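You operate a simulated robot arm through the tools that you are given. There is no shell and no other tool. Be economical: measure what you need, move in short steps, check, and stop when the job is done.

The job below is to be done with a simulated two-armed robot. You get a single attempt, and the scene is never put back.

JOB
Pick up the long brown carton with one hand, pass it to the other hand and put it on the wooden table with the long grey block. Set down upright: long brown carton.

It is judged by the outcome, as a careful person would: the job done as asked, and still so three seconds after it is handed in. It fails if anything else is knocked over, pushed out of place, dropped, spilled or broken.

ROBOT AND FRAMES
Two 7-joint arms with two-finger parallel grippers on one trunk, on a base that drives. Base frame: it is fixed to the floor where the robot stands at the start and does not move with it; the origin is under the middle of the robot, x ahead of it, y to its left, z up; the surface under the hand at the start is at about z = 0.7. Readings come in m, degrees, newtons and seconds.
The left shoulder is at the start at [0.02, 0.17, 1.103], the right one opposite. With the tool pointing down near the work surface each hand reaches from about 0.1 to 0.66 m from the robot's upright axis, wherever it stands, measured 20 degrees to its own side. Places, roughly: wooden table with the long grey block [-1.4, 0.7, 0.8]. Payload 3.8 kg a hand.
The tool frame of a hand sits at the grasp point between the pads (the TCP): z along the fingers, y along the line on which they close. The tips reach 0.03 m beyond it. Largest opening 0.11 m; finger width 0.02, thickness 0.01; the body of the gripper, 0.048 by 0.112 m, starts 0.055 m behind the TCP.
Orientation is told as [roll, pitch, yaw] about the base's x, y, z axes, in that order, counted from this pose: with the fingers straight down and closing along the base's y, the tool's x points along the base's -x, its y along +y and its z along -z.

CONTROLS
- The arms move only by the tool nudge_tool. It takes "left_series", "right_series" or both (then of equal length, played together; a hand with none holds still); each is a list of rows, each a list of 7 numbers: the shift along the base's x, y, z in m, then the turn, a rotation vector about the base's x, y, z in degrees, then the closure, from 0 (fully open) to 1 (shut). In form: [[dx, dy, dz, wx, wy, wz, hand], ...]. A call has 1 to 10 rows; each row shifts and turns the commanded pose from where the row before left it. Each row takes 0.2 s and may step no farther than 0.05 m and 8.6 degrees from the row before; otherwise, or with a gripper value out of range, the whole call is refused. A pose out of reach is approached as far as the arm can. The call stops where the force on the tool passes 40 N (or 10 N more than at its start, if that is more) or the arm is blocked; 0.2 s more then pass. Each finger travels about 0.072 m/s and halts on what it meets, pressing with about 23 N; the grip force reading is that of the motor and also rises with nothing between the fingers. The clock runs only during rows and for 0.2 s after the last one: add rows that do not move to give the fingers time. The reply holds the time, the measured pose of the TCP, the force on the tool along the base axes, the opening and the grip force, in the units named above and with some noise, with the torque about the TCP (base axes, N m) and any sound that the robot's microphone picked up.
- Cameras (640 x 400 px; columns grow to the right, rows downward): "scene" is now at [0.1102, -0.002, 1.2535]; the picture's right is [-0.00, -1.00, 0.00], its down [-0.57, 0.00, -0.82] and it looks along [0.82, -0.00, -0.57] (base axes); focal length 285 px, centre (320, 200). "left" rides on the left gripper at [0.072, -0.017, -0.103] in its tool frame; the picture's right is [0.23, 0.97, 0.00], its down [-0.76, 0.18, -0.62] and it looks along [-0.61, 0.14, 0.78] (tool axes); focal length 222 px, centre (320, 200). "right" rides on the right gripper at [0.072, 0.017, -0.103] in its tool frame; the picture's right is [-0.23, 0.97, 0.00], its down [-0.76, -0.18, -0.62] and it looks along [-0.61, -0.14, 0.78] (tool axes); focal length 222 px, centre (320, 200). There is no depth. A picture from a camera that has moved, and an enlarged one, comes with that camera's place and axes in the base frame and with its lens.
- get_image(camera): a new picture of that camera. No time passes.
- raise_lower(by): slides the trunk up (or, below 0, down) by that many m; the arms and the scene camera ride with it, the base frame stays. It gives what a move gives, with no picture.
- drive_base(legs): drives the robot by 1 to 6 legs, each [ahead, turn to the left] in m and degrees, along the robot's own axes; the way and the turn of a leg run together, so that a leg with both is an arc; at most 1.5 m and 180 degrees a leg. The arms and the cameras ride along, it lands a little off, and it stops where it bumps. It gives what a move gives.
- aim_head(pan, tilt): turns the head with the scene camera to pan (to the left, within 80 degrees either way) and tilt (down, from -29 to 69), counted from straight ahead of the robot. It gives what a move gives.
- close_up(camera, box): a new picture of the part [left, top, right, bottom] of that camera's present view, enlarged. No time passes.
- hand_in(): hands the job in; it is judged then, once.

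Go step by step. Nothing tells you exact positions but the pictures and the camera data: compare them with the known pose of the tool, close in by small moves and look again before you grip or let go. The budget is 120 turns and 92 pictures, counting those below and the enlarged ones. Unless the task says otherwise, let go and move clear before handing in, and close with one line.

The tools are called after "Request:" by a JSON object that holds its "method" and its "body". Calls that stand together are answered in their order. nudge_tool: Moves the arms, as the interface text tells. Its arguments: {"type":"object","properties":{"left_series":{"type":"array","items":{"type":"array","items":{"type":"number"}}},"right_series":{"type":"array","items":{"type":"array","items":{"type":"number"}}}},"required":[]} The other tools are called the same way: raise_lower (by) slides the trunk up or down; drive_base (legs) drives the base; aim_head (pan, tilt) turns the head that bears the scene camera; get_image (camera) takes a picture; close_up (camera, box) takes an enlarged picture of a part of a camera's view; hand_in () hands the job in.

At the start:

```text
clock: 0.0
left_eef_pos: [0.46, 0.1503, 1.0297]
left_orientation: [0.0, 0.0, 0.1]
left_ft_force: [1.0, 0.5, -0.3]
left_wrist_torque: [0.01, -0.02, -0.01]
left_finger_gap: 0.11
left_grasp_force: 0.0
right_eef_pos: [0.4433, -0.1477, 1.0142]
right_orientation: [-0.1, 0.0, 0.0]
right_ft_force: [-0.2, 0.2, 0.4]
right_wrist_torque: [0.02, 0.02, 0.03]
right_finger_gap: 0.1101
right_grasp_force: 0.1
trunk travel left (down, up): [-0.2, 0.37]
robot x, y, heading: [-0.0009, -0.0013, -0.1]
head pan, tilt: [-0.2, 34.5]
```

scene: 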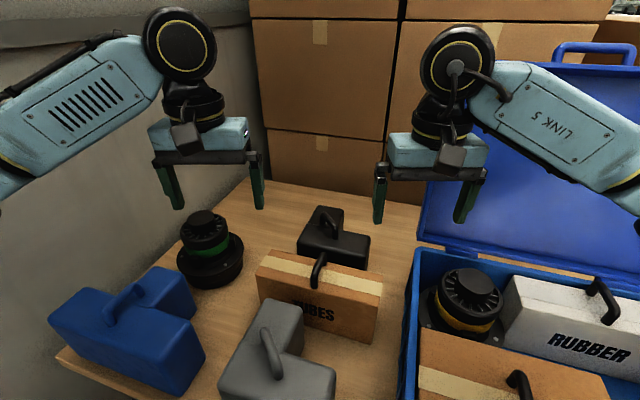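
right: 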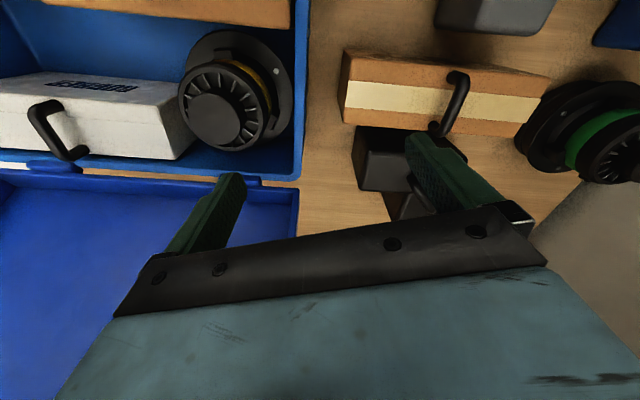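
left: 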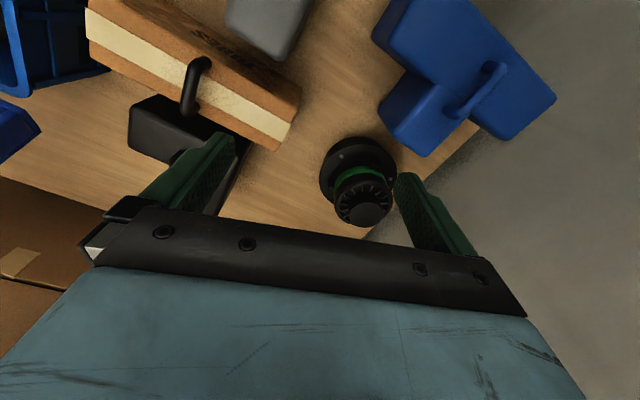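

I see a brown carton labelled "TUBES" on the table, and another brown carton in the blue case at the right; I need to see which is the long one. I'll look around first.

Request:
{"method": "aim_head", "body": {"pan": -25, "tilt": 55}}

Request:
{"method": "get_image", "body": {"camera": "scene"}}

Request:
{"method": "aim_head", "body": {"pan": 10, "tilt": 60}}

Request:
{"method": "get_image", "body": {"camera": "scene"}}

```text
clock: 0.9
left_eef_pos: [0.46, 0.1501, 1.0306]
left_orientation: [0.0, -0.1, 0.0]
left_ft_force: [-0.2, -0.3, -0.3]
left_wrist_torque: [0.01, -0.04, 0.0]
left_finger_gap: 0.11
left_grasp_force: 0.1
right_eef_pos: [0.4438, -0.1473, 1.014]
right_orientation: [0.0, -0.1, 0.0]
right_ft_force: [-1.4, -0.1, 0.6]
right_wrist_torque: [0.0, -0.01, -0.06]
right_finger_gap: 0.1099
right_grasp_force: 0.0
trunk travel left (down, up): [-0.2, 0.37]
robot x, y, heading: [0.0024, -0.0019, -0.0]
head pan, tilt: [-25.0, 55.0]
```

```text
88 pictures are left
camera scene: at [0.0873, -0.0321, 1.2245], right [-0.42, -0.91, 0.0], down [-0.74, 0.35, -0.57], along [0.52, -0.24, -0.82], focal length 285 px, centre (320, 200)
```

scene: 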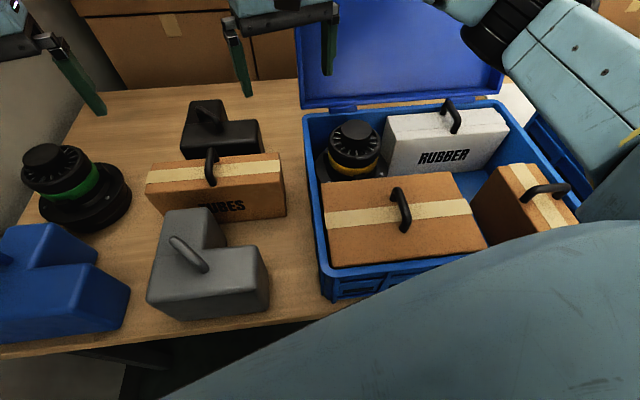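

```text
clock: 1.9
left_eef_pos: [0.4595, 0.15, 1.0295]
left_orientation: [0.0, 0.0, 0.1]
left_ft_force: [0.1, -0.4, 0.3]
left_wrist_torque: [0.01, 0.01, 0.0]
left_finger_gap: 0.1099
left_grasp_force: 0.0
right_eef_pos: [0.4434, -0.1472, 1.0138]
right_orientation: [0.0, 0.0, 0.1]
right_ft_force: [0.5, 0.2, -0.3]
right_wrist_torque: [-0.02, 0.03, 0.01]
right_finger_gap: 0.1098
right_grasp_force: 0.1
trunk travel left (down, up): [-0.2, 0.37]
robot x, y, heading: [0.0, 0.0017, 0.1]
head pan, tilt: [10.0, 60.0]
```

```text
87 pictures are left
camera scene: at [0.0876, 0.0098, 1.2184], right [0.17, -0.98, 0.0], down [-0.85, -0.15, -0.5], along [0.49, 0.09, -0.87], focal length 285 px, centre (320, 200)
```

scene: 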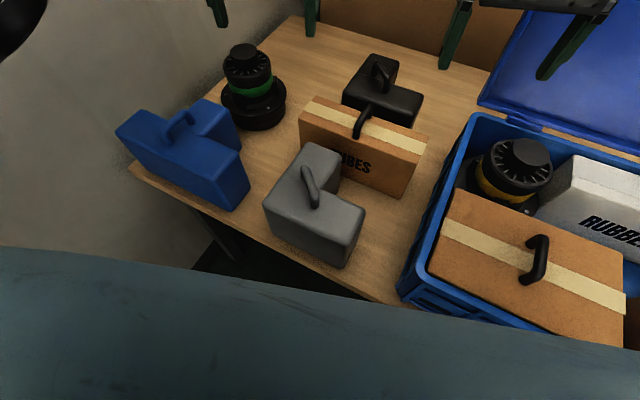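

The long narrow "TUBES" carton on the near table looks like the long brown carton: about 0.30 m long, with its handle on top, where the others are wider or shorter. I'll look at it more closely, with the surroundings too.

Request:
{"method": "close_up", "body": {"camera": "scene", "box": [240, 40, 460, 280]}}

Request:
{"method": "close_up", "body": {"camera": "right", "box": [300, 0, 600, 200]}}

Request:
{"method": "close_up", "body": {"camera": "left", "box": [60, 0, 340, 180]}}

Request:
{"method": "aim_head", "body": {"pan": 80, "tilt": 20}}

Request:
{"method": "get_image", "body": {"camera": "scene"}}

Request:
{"method": "aim_head", "body": {"pan": 0, "tilt": 50}}

Request:
{"method": "get_image", "body": {"camera": "scene"}}

```text
1.67 times, centred on (350, 160) of scene
camera zoom: at [0.0876, 0.0098, 1.2184], right [0.17, -0.98, 0.0], down [-0.85, -0.15, -0.5], along [0.49, 0.09, -0.87], focal length 475 px, centre (270, 267)
```

zoom: 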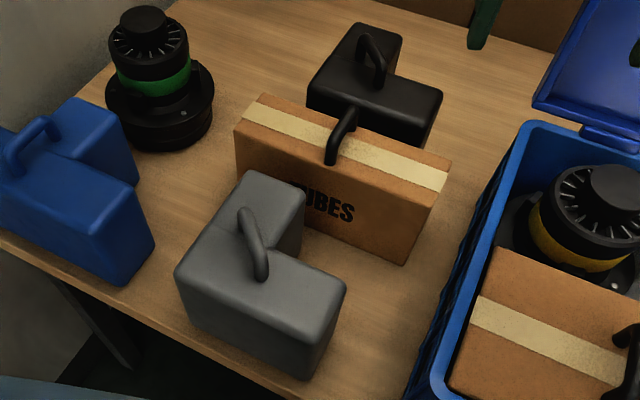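

```text
2.00 times, centred on (450, 100) of right
camera zoom: at [0.3717, -0.1308, 1.1174], right [0.23, 0.97, 0.0], down [0.76, -0.18, 0.62], along [0.61, -0.14, -0.78], focal length 444 px, centre (60, 400)
```

zoom: 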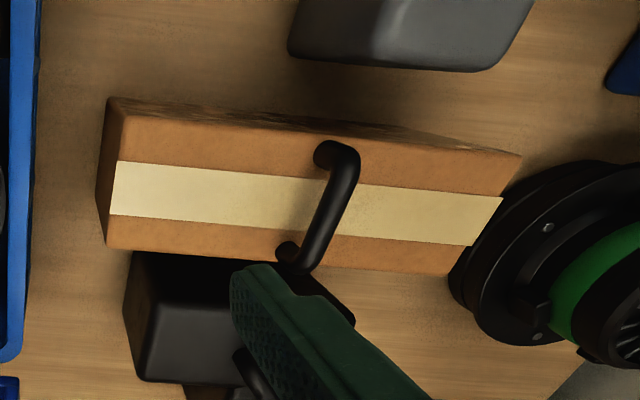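

```text
2.22 times, centred on (200, 90) of left
camera zoom: at [0.3871, 0.132, 1.1333], right [-0.23, 0.97, 0.0], down [0.76, 0.18, 0.62], along [0.61, 0.14, -0.78], focal length 494 px, centre (587, 444)
```

zoom: 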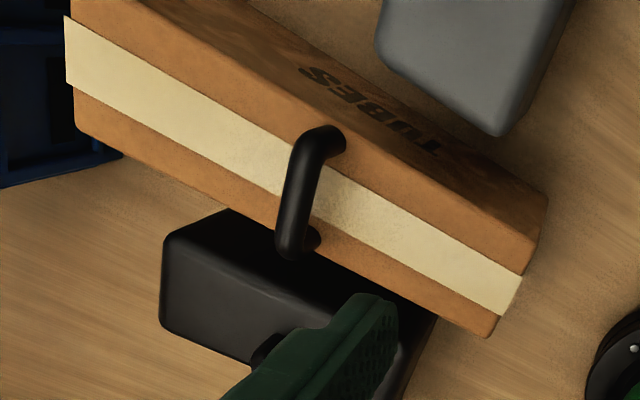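

```text
clock: 3.3
left_eef_pos: [0.4592, 0.1488, 1.0298]
left_orientation: [0.0, -0.1, 0.1]
left_ft_force: [0.1, -1.0, -0.1]
left_wrist_torque: [-0.02, 0.0, 0.03]
left_finger_gap: 0.1099
left_grasp_force: 0.1
right_eef_pos: [0.4434, -0.1468, 1.0142]
right_orientation: [-0.1, 0.0, -0.1]
right_ft_force: [0.3, -0.1, -0.8]
right_wrist_torque: [0.0, 0.01, -0.02]
right_finger_gap: 0.11
right_grasp_force: 0.0
trunk travel left (down, up): [-0.2, 0.37]
robot x, y, heading: [0.0002, -0.0005, 0.0]
head pan, tilt: [80.0, 20.0]
```

```text
83 pictures are left
camera scene: at [0.0381, 0.09, 1.2765], right [0.98, -0.17, 0.0], down [-0.06, -0.34, -0.94], along [0.16, 0.93, -0.34], focal length 285 px, centre (320, 200)
```

scene: 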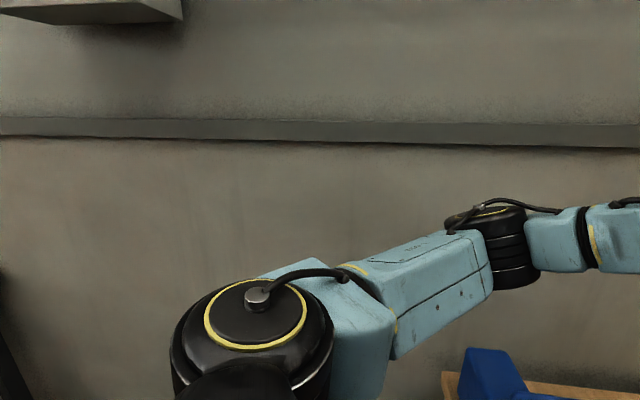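

```text
clock: 4.8
left_eef_pos: [0.4607, 0.1502, 1.03]
left_orientation: [0.0, 0.0, 0.1]
left_ft_force: [0.9, 0.0, -0.4]
left_wrist_torque: [0.0, -0.03, 0.0]
left_finger_gap: 0.1099
left_grasp_force: 0.1
right_eef_pos: [0.4439, -0.1464, 1.0139]
right_orientation: [-0.1, 0.0, 0.0]
right_ft_force: [-0.2, -0.1, 0.4]
right_wrist_torque: [0.0, 0.03, 0.0]
right_finger_gap: 0.1098
right_grasp_force: 0.0
trunk travel left (down, up): [-0.2, 0.37]
robot x, y, heading: [-0.0028, -0.0029, -0.1]
head pan, tilt: [0.0, 50.0]
```

```text
82 pictures are left
camera scene: at [0.0989, -0.0016, 1.231], right [0.0, -1.0, 0.0], down [-0.77, 0.0, -0.64], along [0.64, 0.0, -0.77], focal length 285 px, centre (320, 200)
```

scene: 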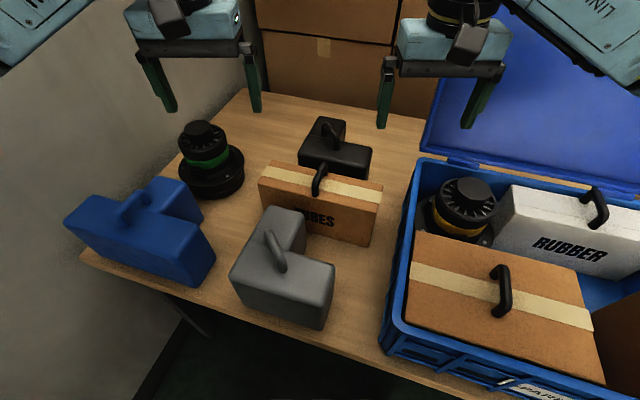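

The TUBES carton is centred near (0.487, 0.009), its long axis about 18° off y, top at about z 0.813, and it has a transverse handle in the middle. I'll measure the handle's height before choosing the grip.

Request:
{"method": "close_up", "body": {"camera": "scene", "box": [240, 110, 400, 250]}}

Request:
{"method": "close_up", "body": {"camera": "right", "box": [400, 50, 500, 150]}}

```text
2.86 times, centred on (320, 180) of scene
camera zoom: at [0.0989, -0.0016, 1.231], right [0.0, -1.0, 0.0], down [-0.77, 0.0, -0.64], along [0.64, 0.0, -0.77], focal length 815 px, centre (320, 257)
```

zoom: 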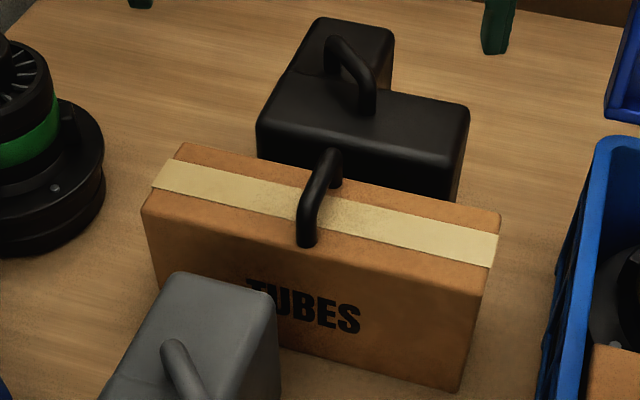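

```text
4.00 times, centred on (450, 100) of right
camera zoom: at [0.3717, -0.1307, 1.1174], right [0.23, 0.97, 0.0], down [0.76, -0.18, 0.62], along [0.61, -0.14, -0.78], focal length 888 px, centre (-200, 600)
```

zoom: 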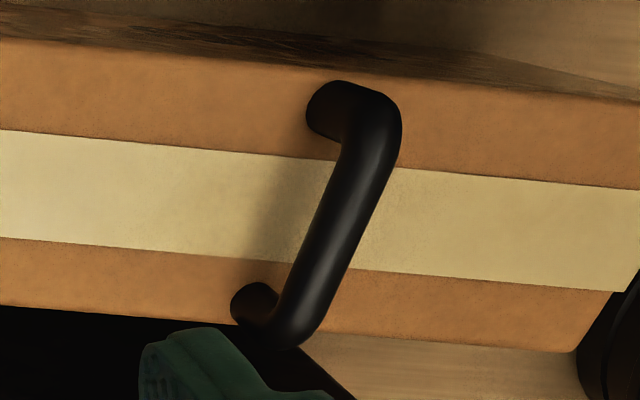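

The carton top comes out nearer z 0.85. Before committing I'll check the third brown carton in the case, which was partly hidden.

Request:
{"method": "aim_head", "body": {"pan": -45, "tilt": 55}}

Request:
{"method": "get_image", "body": {"camera": "scene"}}

```text
clock: 6.0
left_eef_pos: [0.459, 0.1504, 1.0295]
left_orientation: [0.0, 0.0, 0.0]
left_ft_force: [-0.4, -0.2, 0.3]
left_wrist_torque: [0.01, 0.0, 0.01]
left_finger_gap: 0.1099
left_grasp_force: 0.0
right_eef_pos: [0.4441, -0.1473, 1.0144]
right_orientation: [0.0, -0.1, 0.0]
right_ft_force: [0.4, -1.0, 0.4]
right_wrist_torque: [-0.03, -0.01, 0.0]
right_finger_gap: 0.11
right_grasp_force: 0.2
trunk travel left (down, up): [-0.2, 0.37]
robot x, y, heading: [0.0013, -0.0009, 0.2]
head pan, tilt: [-45.0, 55.0]
```

```text
79 pictures are left
camera scene: at [0.0729, -0.0526, 1.2244], right [-0.71, -0.71, 0.0], down [-0.58, 0.58, -0.57], along [0.41, -0.41, -0.82], focal length 285 px, centre (320, 200)
```

scene: 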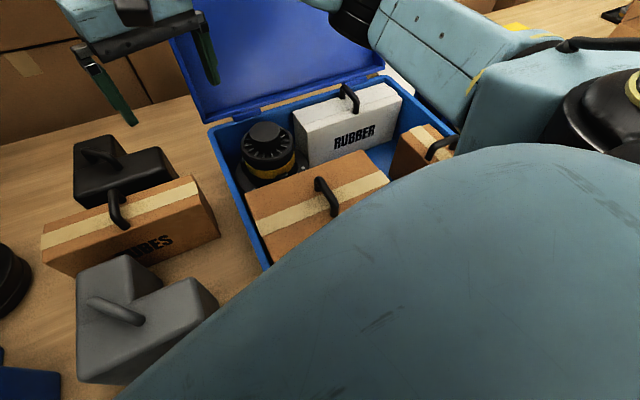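

The third brown carton is still hidden by the arm, so I'll move the right hand back and to the right to see it with the wrist camera.

Request:
{"method": "nudge_tool", "body": {"right_series": [[-0.05, 0, 0.03, 0, 0, 0, 0], [-0.05, -0.03, 0.03, 0, 0, 0, 0], [-0.05, -0.03, 0.03, 0, 0, 0, 0], [0, -0.04, 0, 0, 0, 0, 0]]}}

Request:
{"method": "get_image", "body": {"camera": "right"}}

Request:
{"method": "get_image", "body": {"camera": "scene"}}

```text
refused: row 1 steps farther than a row can; nothing moved
```

```text
78 pictures are left
camera right: at [0.3718, -0.1307, 1.1174], right [0.23, 0.97, 0.0], down [0.76, -0.18, 0.62], along [0.61, -0.14, -0.78], focal length 222 px, centre (320, 200)
```

right: 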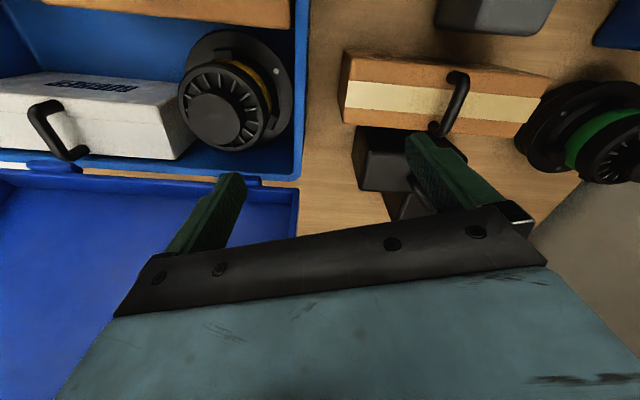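

```text
77 pictures are left
camera scene: at [0.0729, -0.0526, 1.2244], right [-0.71, -0.71, 0.0], down [-0.58, 0.58, -0.57], along [0.41, -0.41, -0.82], focal length 285 px, centre (320, 200)
```

scene: 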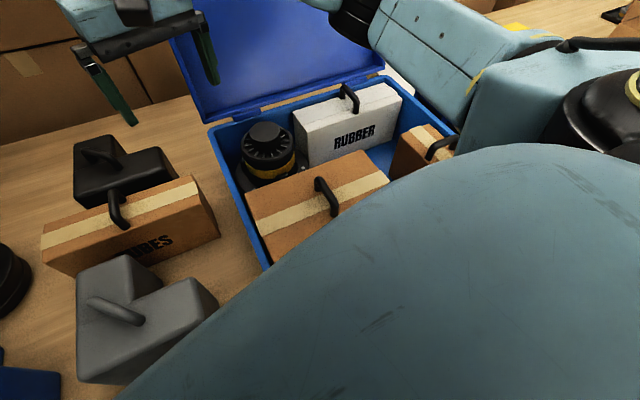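

That step was too long, so I'll use smaller ones.

Request:
{"method": "nudge_tool", "body": {"right_series": [[-0.035, 0, 0.03, 0, 0, 0, 0], [-0.035, -0.02, 0.025, 0, 0, 0, 0], [-0.035, -0.03, 0.01, 0, 0, 0, 0], [-0.035, -0.03, 0, 0, 0, 0, 0], [-0.02, -0.04, 0, 0, 0, 0, 0], [-0.02, -0.04, 0, 0, 0, 0, 0]]}}

Request:
{"method": "get_image", "body": {"camera": "right"}}

```text
clock: 7.4
left_eef_pos: [0.458, 0.1496, 1.0303]
left_orientation: [0.0, 0.0, 0.1]
left_ft_force: [0.4, -0.7, -0.1]
left_wrist_torque: [0.0, 0.01, 0.0]
left_finger_gap: 0.11
left_grasp_force: 0.2
right_eef_pos: [0.2614, -0.3073, 1.0788]
right_orientation: [0.0, -0.1, 0.0]
right_ft_force: [-0.4, -0.2, 0.1]
right_wrist_torque: [-0.02, -0.03, 0.02]
right_finger_gap: 0.1099
right_grasp_force: 0.1
trunk travel left (down, up): [-0.2, 0.37]
robot x, y, heading: [-0.0016, 0.0003, -0.1]
head pan, tilt: [-45.0, 55.0]
```

```text
76 pictures are left
camera right: at [0.1898, -0.2907, 1.1829], right [0.23, 0.97, 0.0], down [0.76, -0.18, 0.62], along [0.61, -0.14, -0.78], focal length 222 px, centre (320, 200)
```

right: 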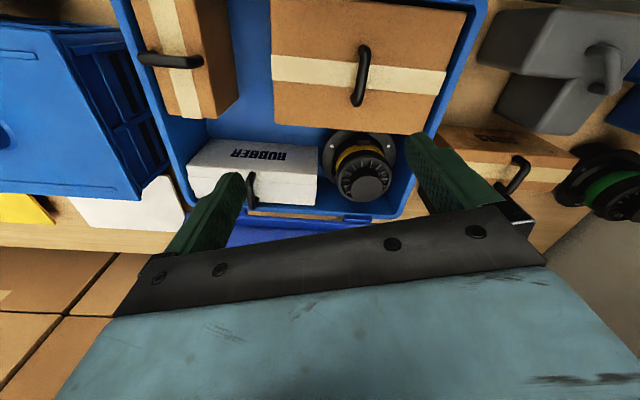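

The TUBES carton (about 0.24 × 0.075 × 0.12 m, top near z 0.82) is the long one. Its handle bar is centred near (0.481, 0.002, 0.852). My plan: the right hand takes the near part of the bar, tilted towards the robot, and later the left takes the far part, tilted away. First I'll clear the left hand and bring the right above the carton.

Request:
{"method": "nudge_tool", "body": {"left_series": [[-0.025, 0.01, 0.02, 0, 0, 0, 0], [-0.025, 0.01, 0.02, 0, 0, 0, 0], [-0.025, 0.015, 0.02, 0, 0, 0, 0], [-0.025, 0.015, 0.02, 0, 0, 0, 0], [0, 0, 0, 0, 0, 0, 0], [0, 0, 0, 0, 0, 0, 0], [0, 0, 0, 0, 0, 0, 0], [0, 0, 0, 0, 0, 0, 0]], "right_series": [[0.019, 0.0414, -0.0124, 0, 0, -6, 0], [0.019, 0.0414, -0.0124, 0, 0, -6, 0], [0.019, 0.0414, -0.0124, 0, 0, -6, 0], [0.019, 0.0414, -0.0124, -2.16, -6.66, 0, 0], [0.019, 0.0414, -0.0124, -2.16, -6.66, 0, 0], [0.019, 0.0414, -0.0124, -2.16, -6.66, 0, 0], [0.019, 0.0414, -0.0124, -2.16, -6.66, 0, 0], [0.019, 0.0414, -0.0124, 0, 0, 0, 0]]}}

Request:
{"method": "aim_head", "body": {"pan": 0, "tilt": 45}}

Request:
{"method": "get_image", "body": {"camera": "right"}}

Request:
{"method": "get_image", "body": {"camera": "scene"}}

```text
clock: 9.2
left_eef_pos: [0.3614, 0.2006, 1.1099]
left_orientation: [0.0, 0.1, 0.1]
left_ft_force: [-0.2, 0.2, 0.3]
left_wrist_torque: [-0.02, 0.01, -0.01]
left_finger_gap: 0.1099
left_grasp_force: 0.0
right_eef_pos: [0.4162, 0.0246, 0.9802]
right_orientation: [0.0, -28.2, -17.9]
right_ft_force: [-0.9, 0.2, 0.3]
right_wrist_torque: [0.02, 0.0, 0.03]
right_finger_gap: 0.1104
right_grasp_force: 0.0
trunk travel left (down, up): [-0.2, 0.37]
robot x, y, heading: [0.0009, -0.0029, 0.1]
head pan, tilt: [-45.0, 55.0]
```

```text
clock: 10.3
left_eef_pos: [0.3614, 0.2005, 1.1094]
left_orientation: [0.0, 0.0, 0.0]
left_ft_force: [0.2, -0.3, 0.9]
left_wrist_torque: [-0.02, -0.02, -0.02]
left_finger_gap: 0.1102
left_grasp_force: 0.1
right_eef_pos: [0.4155, 0.0233, 0.9816]
right_orientation: [0.0, -28.0, -18.0]
right_ft_force: [-0.1, 0.1, 0.5]
right_wrist_torque: [0.01, -0.02, -0.01]
right_finger_gap: 0.11
right_grasp_force: 0.1
trunk travel left (down, up): [-0.2, 0.37]
robot x, y, heading: [-0.0006, 0.0033, -0.2]
head pan, tilt: [0.0, 45.0]
```

```text
75 pictures are left
camera right: at [0.3142, 0.0739, 1.0375], right [0.49, 0.86, 0.11], down [0.31, -0.29, 0.91], along [0.82, -0.41, -0.41], focal length 222 px, centre (320, 200)
```

right: 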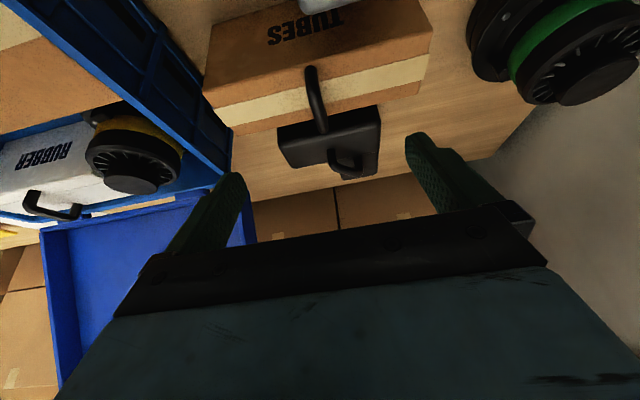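

```text
74 pictures are left
camera scene: at [0.1032, -0.0017, 1.2379], right [0.0, -1.0, 0.0], down [-0.71, 0.0, -0.71], along [0.71, 0.0, -0.71], focal length 285 px, centre (320, 200)
```

scene: 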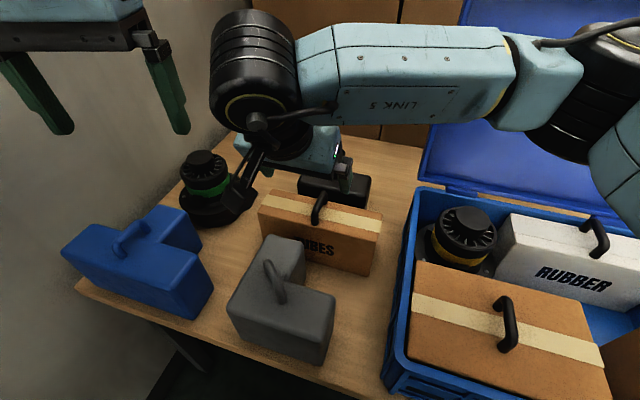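

The right hand is in front and above, tilted as intended. I'll zoom in on the handle to check my estimate.

Request:
{"method": "close_up", "body": {"camera": "right", "box": [260, 40, 380, 160]}}

Request:
{"method": "close_up", "body": {"camera": "scene", "box": [250, 120, 400, 280]}}

```text
3.33 times, centred on (320, 100) of right
camera zoom: at [0.3142, 0.0739, 1.0375], right [0.49, 0.86, 0.11], down [0.31, -0.29, 0.91], along [0.82, -0.41, -0.41], focal length 740 px, centre (320, 533)
```

zoom: 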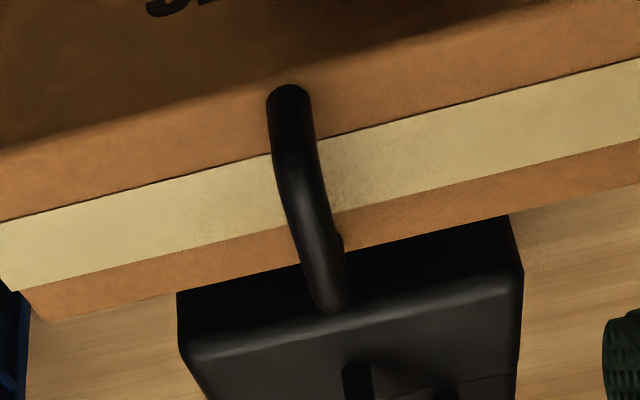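

```text
2.50 times, centred on (325, 200) of scene
camera zoom: at [0.1032, -0.0017, 1.2379], right [0.0, -1.0, 0.0], down [-0.71, 0.0, -0.71], along [0.71, 0.0, -0.71], focal length 713 px, centre (308, 200)
```

zoom: 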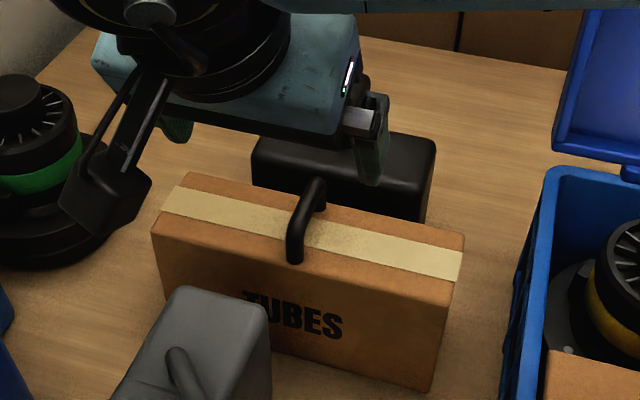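

The projections agree with the handle estimate. I'll come down to about 4 cm short of the grip and check.

Request:
{"method": "nudge_tool", "body": {"right_series": [[0.012, -0.004, -0.04, 0, 0, 0, 0], [0.012, -0.004, -0.04, 0, 0, 0, 0]]}}

Request:
{"method": "close_up", "body": {"camera": "right", "box": [220, 40, 480, 220]}}

Request:
{"method": "close_up", "body": {"camera": "scene", "box": [220, 120, 400, 280]}}

Request:
{"method": "get_image", "body": {"camera": "left"}}

```text
clock: 10.9
left_eef_pos: [0.3604, 0.2002, 1.11]
left_orientation: [0.0, 0.1, 0.2]
left_ft_force: [0.7, -0.3, 1.2]
left_wrist_torque: [-0.01, 0.02, -0.01]
left_finger_gap: 0.1098
left_grasp_force: 0.2
right_eef_pos: [0.4409, 0.016, 0.9007]
right_orientation: [0.1, -28.0, -18.0]
right_ft_force: [0.5, -0.2, 0.7]
right_wrist_torque: [0.0, -0.01, -0.03]
right_finger_gap: 0.1099
right_grasp_force: 0.1
trunk travel left (down, up): [-0.2, 0.37]
robot x, y, heading: [-0.0008, 0.0029, 0.1]
head pan, tilt: [0.0, 45.0]
```

```text
2.22 times, centred on (350, 130) of right
camera zoom: at [0.3395, 0.0672, 0.9576], right [0.49, 0.86, 0.11], down [0.31, -0.29, 0.91], along [0.82, -0.41, -0.41], focal length 494 px, centre (253, 356)
```

zoom: 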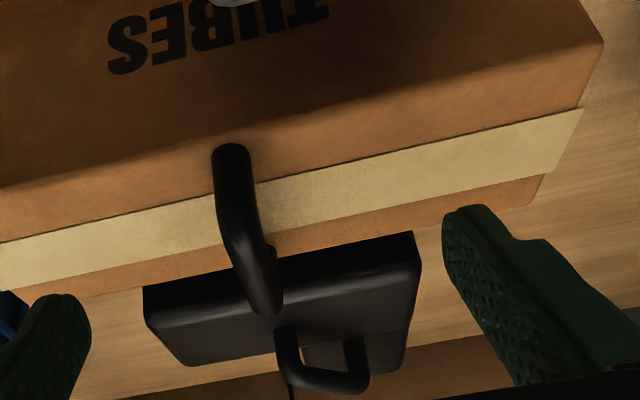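

```text
2.50 times, centred on (310, 200) of scene
camera zoom: at [0.1034, -0.0017, 1.2378], right [0.0, -1.0, 0.0], down [-0.71, 0.0, -0.71], along [0.71, 0.0, -0.71], focal length 713 px, centre (345, 200)
```

zoom: 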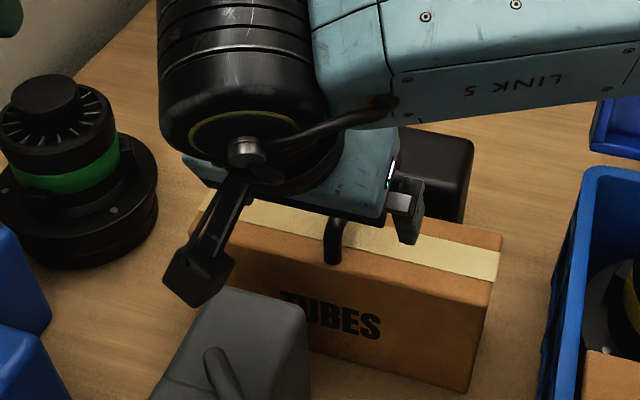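

```text
69 pictures are left
camera left: at [0.2878, 0.1823, 1.2131], right [-0.23, 0.97, 0.0], down [0.76, 0.18, 0.62], along [0.61, 0.14, -0.78], focal length 222 px, centre (320, 200)
```

left: 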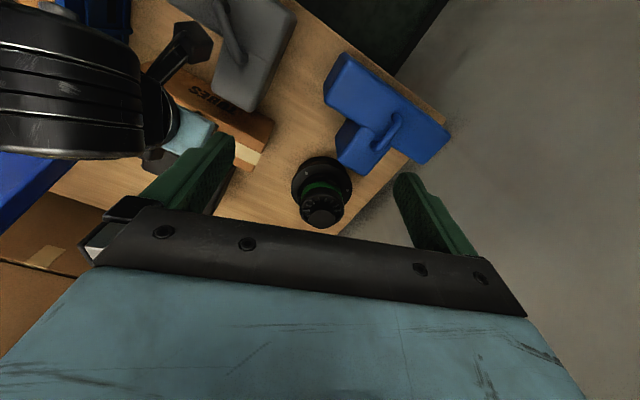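

The handle sits midway between the fingers, and the arm camera clears the grey block (top near 0.81). I'll advance to the grip point and look.

Request:
{"method": "nudge_tool", "body": {"right_series": [[0.008, -0.0035, -0.018, 0, 0, 0, 0.3], [0.008, -0.0035, -0.0175, 0, 0, 0, 0.5], [0, 0, 0, 0, 0, 0, 0.5]]}}

Request:
{"method": "close_up", "body": {"camera": "right", "box": [220, 40, 480, 220]}}

Request:
{"method": "close_up", "body": {"camera": "scene", "box": [240, 140, 400, 280]}}

```text
clock: 11.7
left_eef_pos: [0.3592, 0.1994, 1.1099]
left_orientation: [0.0, 0.0, 0.1]
left_ft_force: [0.0, -0.3, -0.2]
left_wrist_torque: [-0.03, 0.01, 0.01]
left_finger_gap: 0.1098
left_grasp_force: 0.0
right_eef_pos: [0.4566, 0.0094, 0.8649]
right_orientation: [0.1, -28.0, -18.0]
right_ft_force: [0.2, -0.5, 1.0]
right_wrist_torque: [-0.02, -0.01, -0.01]
right_finger_gap: 0.0548
right_grasp_force: 0.1
trunk travel left (down, up): [-0.2, 0.37]
robot x, y, heading: [0.0009, -0.0031, -0.1]
head pan, tilt: [0.0, 45.0]
```

```text
2.22 times, centred on (350, 130) of right
camera zoom: at [0.3548, 0.0598, 0.9221], right [0.49, 0.86, 0.11], down [0.31, -0.29, 0.91], along [0.82, -0.41, -0.41], focal length 494 px, centre (253, 356)
```

zoom: 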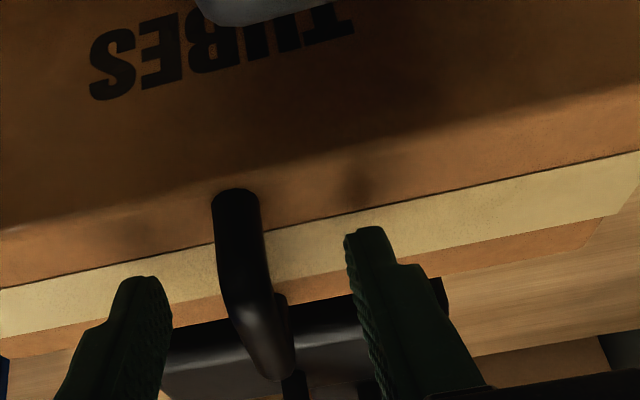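

```text
2.86 times, centred on (320, 210) of scene
camera zoom: at [0.1032, -0.0017, 1.2379], right [0.0, -1.0, 0.0], down [-0.71, 0.0, -0.71], along [0.71, 0.0, -0.71], focal length 815 px, centre (320, 171)
```

zoom: 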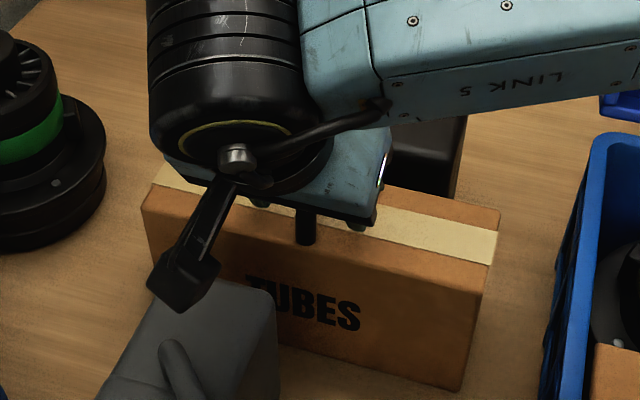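

The bar is centred between the fingers with the tips past it, so I'll close.

Request:
{"method": "nudge_tool", "body": {"right_series": [[0, 0, 0, 0, 0, 0, 0.8], [0, 0, 0, 0, 0, 0, 1], [0, 0, 0, 0, 0, 0, 1], [0, 0, 0, 0, 0, 0, 1]]}}

Request:
{"method": "close_up", "body": {"camera": "right", "box": [220, 40, 480, 220]}}

```text
clock: 12.7
left_eef_pos: [0.3606, 0.2008, 1.1096]
left_orientation: [0.1, 0.0, 0.0]
left_ft_force: [0.3, -0.3, 0.0]
left_wrist_torque: [0.01, 0.01, 0.04]
left_finger_gap: 0.1098
left_grasp_force: 0.0
right_eef_pos: [0.456, 0.0094, 0.864]
right_orientation: [0.0, -28.0, -18.0]
right_ft_force: [-0.4, -1.2, 0.1]
right_wrist_torque: [-0.05, -0.08, -0.05]
right_finger_gap: 0.0139
right_grasp_force: 23.2
trunk travel left (down, up): [-0.2, 0.37]
robot x, y, heading: [-0.0004, 0.0023, 0.0]
head pan, tilt: [0.0, 45.0]
```

```text
2.22 times, centred on (350, 130) of right
camera zoom: at [0.3547, 0.0597, 0.9222], right [0.49, 0.86, 0.11], down [0.31, -0.29, 0.91], along [0.82, -0.41, -0.41], focal length 494 px, centre (253, 356)
```

zoom: 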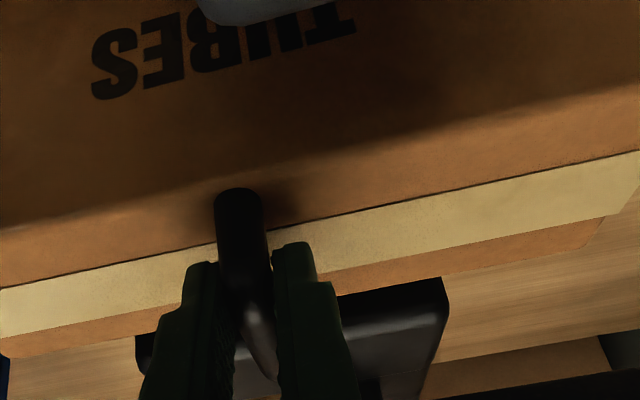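

The handle is gripped (gap 13.9 mm, 23 N). I'll lift slowly and read the weight.

Request:
{"method": "nudge_tool", "body": {"right_series": [[0, 0, 0.01, 0, 0, 0, 1], [0, 0, 0.02, 0, 0, 0, 1], [0, 0, 0.02, 0, 0, 0, 1], [0, 0, 0, 0, 0, 0, 1]]}}

Request:
{"method": "get_image", "body": {"camera": "scene"}}

Request:
{"method": "close_up", "body": {"camera": "right", "box": [220, 40, 480, 220]}}

```text
clock: 13.7
left_eef_pos: [0.3595, 0.1999, 1.1092]
left_orientation: [0.0, 0.1, 0.2]
left_ft_force: [0.1, 0.3, 0.1]
left_wrist_torque: [0.01, 0.01, 0.0]
left_finger_gap: 0.1101
left_grasp_force: 0.1
right_eef_pos: [0.4562, 0.0089, 0.9144]
right_orientation: [0.0, -28.0, -18.0]
right_ft_force: [0.1, 0.0, -4.0]
right_wrist_torque: [0.03, 0.12, -0.03]
right_finger_gap: 0.0138
right_grasp_force: 22.9
trunk travel left (down, up): [-0.2, 0.37]
robot x, y, heading: [-0.0008, -0.0014, 0.3]
head pan, tilt: [0.0, 45.0]
```

```text
65 pictures are left
camera scene: at [0.1035, -0.0017, 1.2378], right [0.0, -1.0, 0.0], down [-0.71, 0.0, -0.71], along [0.71, 0.0, -0.71], focal length 285 px, centre (320, 200)
```

scene: 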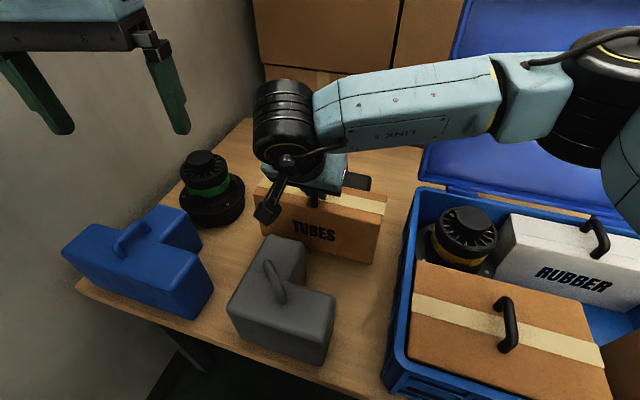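

```text
2.22 times, centred on (350, 130) of right
camera zoom: at [0.355, 0.0595, 0.9712], right [0.49, 0.86, 0.11], down [0.31, -0.29, 0.91], along [0.81, -0.41, -0.41], focal length 494 px, centre (253, 356)
```

zoom: 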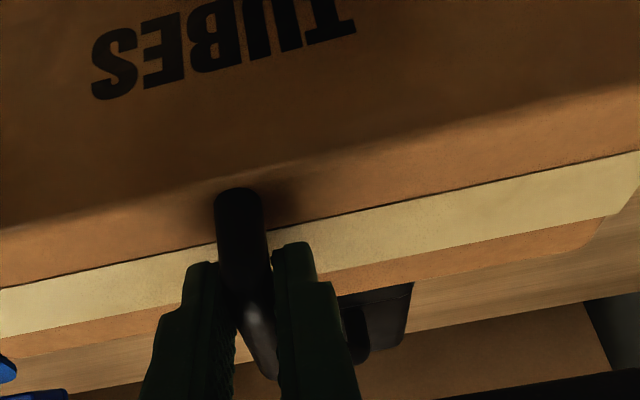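

The carton is lifted cleanly, upright, and weighs about 0.4 kg. I'll raise it higher and turn it so the far part of the handle faces left for the left hand.

Request:
{"method": "nudge_tool", "body": {"right_series": [[0, 0, 0.05, 0, 0, 0, 1], [0, 0, 0.05, 0, 0, 0, 1], [0, 0, 0.045, 0, 0, 0, 1], [-0.008, 0, 0, 0, 0, 8, 1], [-0.008, 0, 0, 0, 0, 8, 1], [-0.008, 0, 0, 0, 0, 8, 1], [-0.008, 0, 0, 0, 0, 8, 1], [-0.008, 0, 0, 0, 0, 8, 1], [-0.008, 0, 0, 0, 0, 8, 1]]}}

Request:
{"method": "get_image", "body": {"camera": "scene"}}

Request:
{"method": "get_image", "body": {"camera": "left"}}

```text
clock: 15.7
left_eef_pos: [0.3609, 0.1993, 1.1092]
left_orientation: [0.0, -0.1, -0.1]
left_ft_force: [-0.3, -0.3, 0.5]
left_wrist_torque: [0.02, -0.02, -0.03]
left_finger_gap: 0.1097
left_grasp_force: 0.2
right_eef_pos: [0.4087, 0.0083, 1.0596]
right_orientation: [0.0, -28.0, 30.1]
right_ft_force: [0.1, -0.3, -4.1]
right_wrist_torque: [-0.06, 0.1, 0.04]
right_finger_gap: 0.0135
right_grasp_force: 23.4
trunk travel left (down, up): [-0.2, 0.37]
robot x, y, heading: [-0.0009, 0.0018, 0.0]
head pan, tilt: [0.0, 45.0]
```

```text
63 pictures are left
camera scene: at [0.1034, -0.0019, 1.2378], right [0.0, -1.0, 0.0], down [-0.71, 0.0, -0.71], along [0.71, 0.0, -0.71], focal length 285 px, centre (320, 200)
```

scene: 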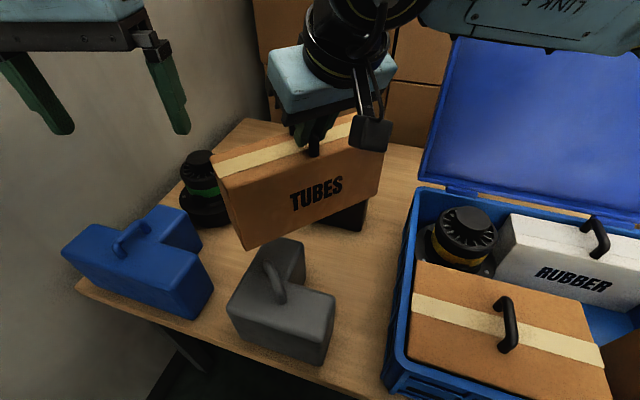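

```text
62 pictures are left
camera left: at [0.2877, 0.1821, 1.2131], right [-0.23, 0.97, 0.0], down [0.76, 0.18, 0.62], along [0.61, 0.14, -0.78], focal length 222 px, centre (320, 200)
```

left: 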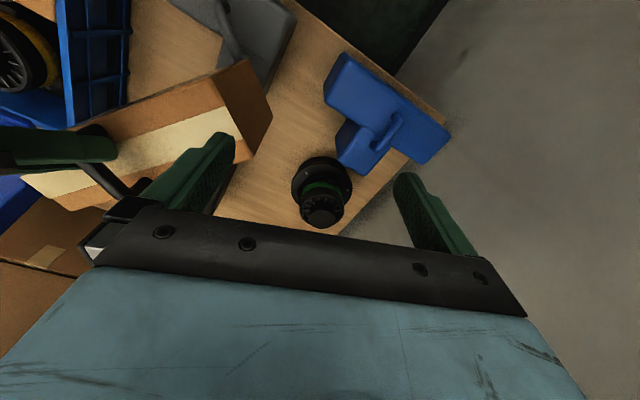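

The geometry agrees with the picture: the far bend of the handle is near (0.457, 0.036, 1.046). Now the left hand goes above and beyond it, turned and tilted away.

Request:
{"method": "nudge_tool", "body": {"left_series": [[0.0175, -0.005, 0.01125, 0, 0, 7.5, 0], [0.0175, -0.005, 0.01125, 0, 0, 7.5, 0], [0.0175, -0.005, 0.01125, 0, 0, 7.5, 0], [0.0175, -0.005, 0.01125, 0, 0, 7.5, 0], [0.0175, -0.005, 0.01125, -3.5, 6.06, 0, 0], [0.0175, -0.005, 0.01125, -3.5, 6.06, 0, 0], [0.0175, -0.005, 0.01125, -3.5, 6.06, 0, 0], [0.0175, -0.005, 0.01125, -3.5, 6.06, 0, 0]]}}

Request:
{"method": "get_image", "body": {"camera": "scene"}}

Request:
{"method": "get_image", "body": {"camera": "left"}}

```text
clock: 17.5
left_eef_pos: [0.4856, 0.1592, 1.1882]
left_orientation: [-0.2, 27.8, 29.9]
left_ft_force: [-0.1, 1.3, -0.8]
left_wrist_torque: [-0.01, 0.01, -0.01]
left_finger_gap: 0.1099
left_grasp_force: 0.1
left hand out of reach, approached as far as the arm can: row 8
right_eef_pos: [0.4078, 0.008, 1.0594]
right_orientation: [-0.1, -28.1, 30.0]
right_ft_force: [0.0, 0.3, -4.3]
right_wrist_torque: [-0.07, 0.1, -0.03]
right_finger_gap: 0.0138
right_grasp_force: 22.9
trunk travel left (down, up): [-0.2, 0.37]
robot x, y, heading: [0.0004, -0.0019, 0.1]
head pan, tilt: [0.0, 45.0]
```

```text
61 pictures are left
camera scene: at [0.1033, -0.0018, 1.2378], right [0.0, -1.0, 0.0], down [-0.71, 0.0, -0.71], along [0.71, 0.0, -0.71], focal length 285 px, centre (320, 200)
```

scene: 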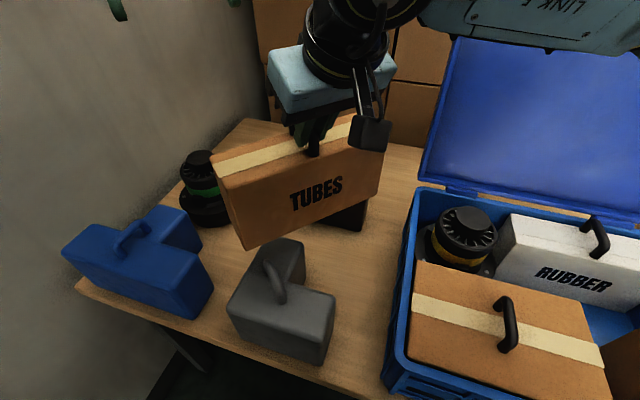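

```text
60 pictures are left
camera left: at [0.4791, 0.1355, 1.3141], right [-0.66, 0.74, 0.1], down [0.75, 0.64, 0.2], along [0.08, 0.21, -0.98], focal length 222 px, centre (320, 200)
```

left: 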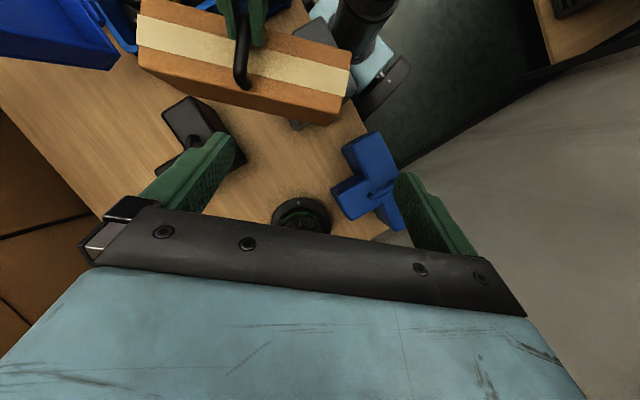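

The left arm is at its limit there, so I'll bring both hands about 9 cm closer to the robot.

Request:
{"method": "nudge_tool", "body": {"right_series": [[-0.03, 0, -0.007, 0, 0, 0, 1], [-0.03, 0, -0.007, 0, 0, 0, 1], [-0.03, 0, -0.006, 0, 0, 0, 1]], "left_series": [[-0.03, 0, -0.007, 0, 0, 0, 0], [-0.03, 0, -0.007, 0, 0, 0, 0], [-0.03, 0, -0.006, 0, 0, 0, 0]]}}

Request:
{"method": "get_image", "body": {"camera": "left"}}

```text
clock: 18.3
left_eef_pos: [0.3939, 0.1601, 1.1683]
left_orientation: [-0.2, 28.1, 30.0]
left_ft_force: [0.3, 0.2, 0.5]
left_wrist_torque: [0.01, 0.01, -0.02]
left_finger_gap: 0.1098
left_grasp_force: 0.0
right_eef_pos: [0.3162, 0.0082, 1.0397]
right_orientation: [0.0, -28.0, 30.1]
right_ft_force: [-0.5, 0.1, -3.5]
right_wrist_torque: [-0.03, 0.07, -0.02]
right_finger_gap: 0.0139
right_grasp_force: 23.1
trunk travel left (down, up): [-0.2, 0.37]
robot x, y, heading: [-0.0024, -0.0004, -0.0]
head pan, tilt: [0.0, 45.0]
```

```text
59 pictures are left
camera left: at [0.3887, 0.1365, 1.2935], right [-0.66, 0.74, 0.1], down [0.74, 0.64, 0.19], along [0.08, 0.21, -0.98], focal length 222 px, centre (320, 200)
```

left: 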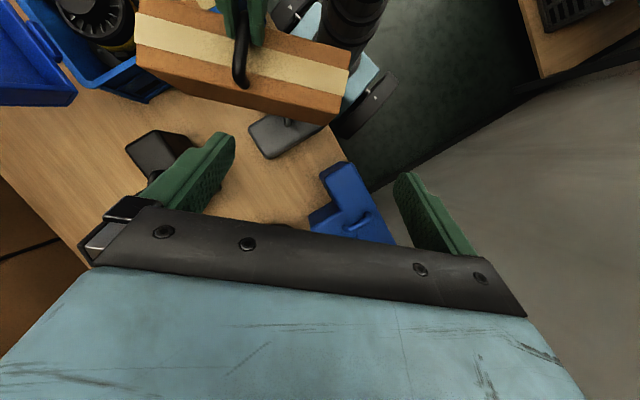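

Within reach now. I'll move the left hand to a pre-grip pose about 9 cm back along its approach, and check.

Request:
{"method": "nudge_tool", "body": {"left_series": [[0.002, -0.04, -0.01, 0, 0, 0, 0], [0.002, -0.04, -0.015, 0, 0, 0, 0], [0, -0.025, -0.024, 0, 0, 0, 0]]}}

Request:
{"method": "get_image", "body": {"camera": "left"}}

Request:
{"method": "get_image", "body": {"camera": "scene"}}

```text
clock: 19.1
left_eef_pos: [0.4014, 0.053, 1.1188]
left_orientation: [-0.1, 27.9, 30.1]
left_ft_force: [0.5, -0.4, -0.4]
left_wrist_torque: [0.02, 0.0, -0.02]
left_finger_gap: 0.1101
left_grasp_force: 0.1
right_eef_pos: [0.3184, 0.0084, 1.04]
right_orientation: [0.0, -28.0, 30.0]
right_ft_force: [-0.1, 0.9, -4.2]
right_wrist_torque: [-0.04, 0.11, 0.02]
right_finger_gap: 0.0137
right_grasp_force: 22.7
trunk travel left (down, up): [-0.2, 0.37]
robot x, y, heading: [-0.0009, -0.0008, -0.1]
head pan, tilt: [0.0, 45.0]
```

```text
58 pictures are left
camera left: at [0.3956, 0.0302, 1.2442], right [-0.66, 0.74, 0.11], down [0.75, 0.64, 0.19], along [0.07, 0.21, -0.98], focal length 222 px, centre (320, 200)
```

left: 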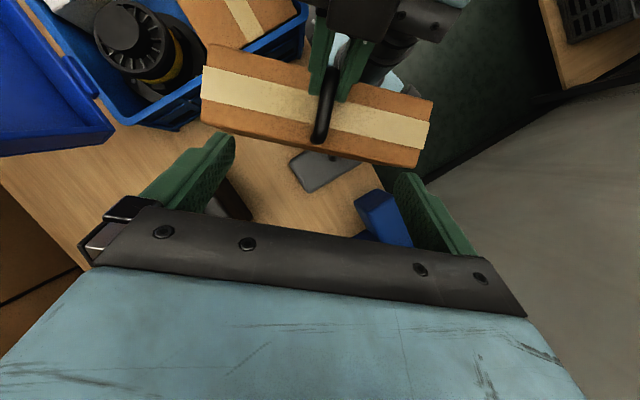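

```text
57 pictures are left
camera scene: at [0.1037, -0.0019, 1.2378], right [0.0, -1.0, 0.0], down [-0.71, 0.0, -0.71], along [0.71, 0.0, -0.71], focal length 285 px, centre (320, 200)
```

scene: 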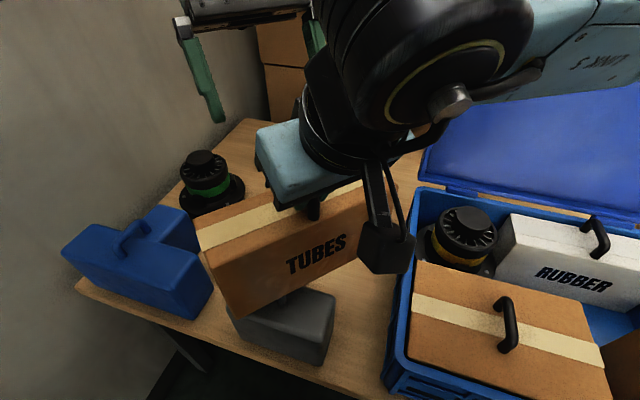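

The handle is centred between the left fingers. I'll advance most of the way, closing partly, and look.

Request:
{"method": "nudge_tool", "body": {"left_series": [[-0.014, -0.007, -0.03, 0, 0, 0, 0.1], [-0.014, -0.007, -0.03, 0, 0, 0, 0.3], [0, 0, 0, 0, 0, 0, 0.3]]}}

Request:
{"method": "close_up", "body": {"camera": "left", "box": [180, 20, 480, 220]}}

```text
clock: 19.9
left_eef_pos: [0.3724, 0.0394, 1.0597]
left_orientation: [0.0, 28.0, 30.1]
left_ft_force: [0.1, -0.5, -0.3]
left_wrist_torque: [-0.03, -0.01, -0.01]
left_finger_gap: 0.0769
left_grasp_force: 0.0
right_eef_pos: [0.3173, 0.0083, 1.0393]
right_orientation: [0.0, -28.0, 30.0]
right_ft_force: [-0.1, -0.2, -3.6]
right_wrist_torque: [-0.02, 0.08, 0.02]
right_finger_gap: 0.0138
right_grasp_force: 23.5
trunk travel left (down, up): [-0.2, 0.37]
robot x, y, heading: [-0.0002, -0.0001, -0.1]
head pan, tilt: [0.0, 45.0]
```

```text
2.00 times, centred on (330, 120) of left
camera zoom: at [0.3665, 0.016, 1.1843], right [-0.66, 0.74, 0.11], down [0.75, 0.64, 0.19], along [0.07, 0.21, -0.98], focal length 444 px, centre (300, 360)
```

zoom: 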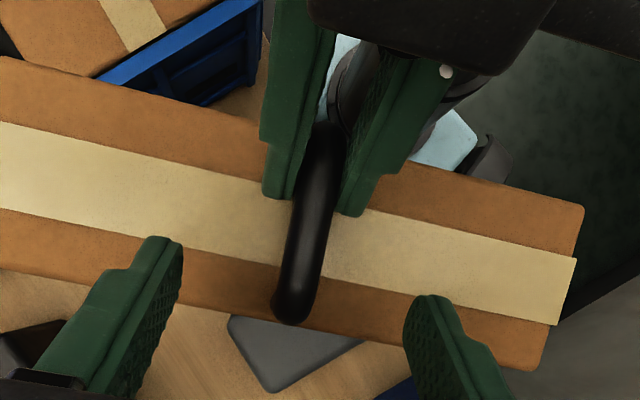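

The left fingers straddle the free far half of the bar with clearance. One short final advance, then a check.

Request:
{"method": "nudge_tool", "body": {"left_series": [[-0.006, -0.003, -0.0155, 0, 0, 0, 0.45], [0, 0, 0, 0, 0, 0, 0.45]]}}

Request:
{"method": "close_up", "body": {"camera": "left", "box": [180, 20, 480, 220]}}

Request:
{"method": "get_image", "body": {"camera": "right"}}

```text
clock: 20.5
left_eef_pos: [0.3652, 0.037, 1.0436]
left_orientation: [0.0, 27.9, 30.1]
left_ft_force: [-0.8, 0.2, -0.2]
left_wrist_torque: [-0.01, 0.0, -0.01]
left_finger_gap: 0.0606
left_grasp_force: 0.1
right_eef_pos: [0.3171, 0.0088, 1.039]
right_orientation: [0.1, -27.9, 30.0]
right_ft_force: [-0.3, -1.1, -4.3]
right_wrist_torque: [-0.04, 0.12, -0.04]
right_finger_gap: 0.0136
right_grasp_force: 22.8
trunk travel left (down, up): [-0.2, 0.37]
robot x, y, heading: [0.0003, 0.0016, 0.1]
head pan, tilt: [0.0, 45.0]
```

```text
2.00 times, centred on (330, 120) of left
camera zoom: at [0.3603, 0.013, 1.1686], right [-0.66, 0.74, 0.11], down [0.75, 0.64, 0.19], along [0.07, 0.21, -0.98], focal length 444 px, centre (300, 360)
```

zoom: 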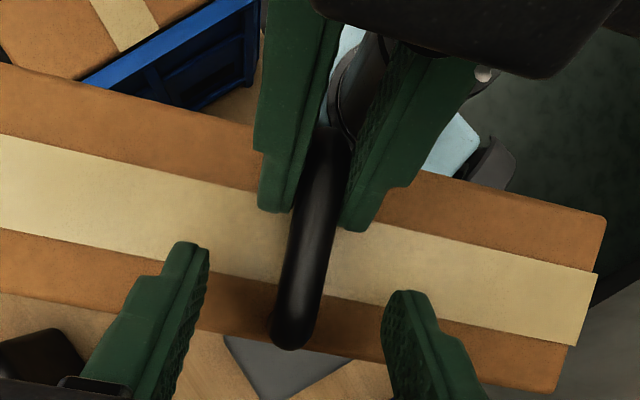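

```text
54 pictures are left
camera right: at [0.2123, -0.034, 1.0967], right [-0.31, 0.94, 0.11], down [0.42, 0.04, 0.91], along [0.85, 0.33, -0.41], focal length 222 px, centre (320, 200)
```

right: 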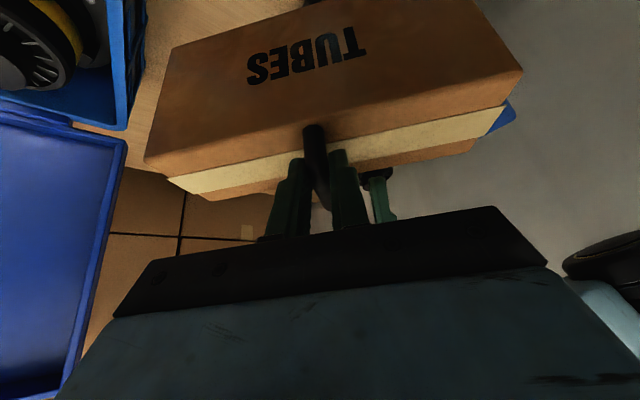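

The fit is good with a small gap between the two sets of fingers, so I'll close the left hand on the bar.

Request:
{"method": "nudge_tool", "body": {"left_series": [[-0.001, -0.001, -0.003, 0, 0, 0, 0.6], [0, 0, 0, 0, 0, 0, 0.8], [0, 0, 0, 0, 0, 0, 1], [0, 0, 0, 0, 0, 0, 1], [0, 0, 0, 0, 0, 0, 1]]}}

Request:
{"method": "close_up", "body": {"camera": "left", "box": [180, 20, 480, 220]}}

```text
clock: 21.7
left_eef_pos: [0.3643, 0.0365, 1.0406]
left_orientation: [-0.1, 28.1, 30.2]
left_ft_force: [2.0, -4.9, 0.6]
left_wrist_torque: [-0.07, -0.07, 0.17]
left_finger_gap: 0.0139
left_grasp_force: 23.3
right_eef_pos: [0.3169, 0.0081, 1.0397]
right_orientation: [0.1, -28.0, 30.1]
right_ft_force: [-2.0, 5.0, -4.4]
right_wrist_torque: [-0.01, 0.16, 0.16]
right_finger_gap: 0.0138
right_grasp_force: 22.6
trunk travel left (down, up): [-0.2, 0.37]
robot x, y, heading: [0.0025, -0.0005, 0.2]
head pan, tilt: [0.0, 45.0]
```

```text
2.00 times, centred on (330, 120) of left
camera zoom: at [0.3594, 0.0122, 1.1657], right [-0.66, 0.74, 0.11], down [0.75, 0.64, 0.19], along [0.07, 0.21, -0.98], focal length 444 px, centre (300, 360)
```

zoom: 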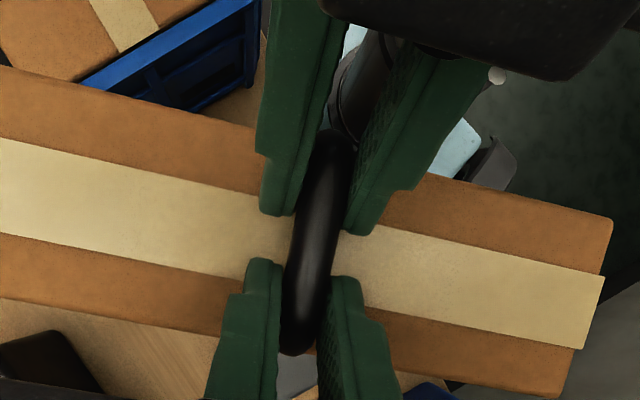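

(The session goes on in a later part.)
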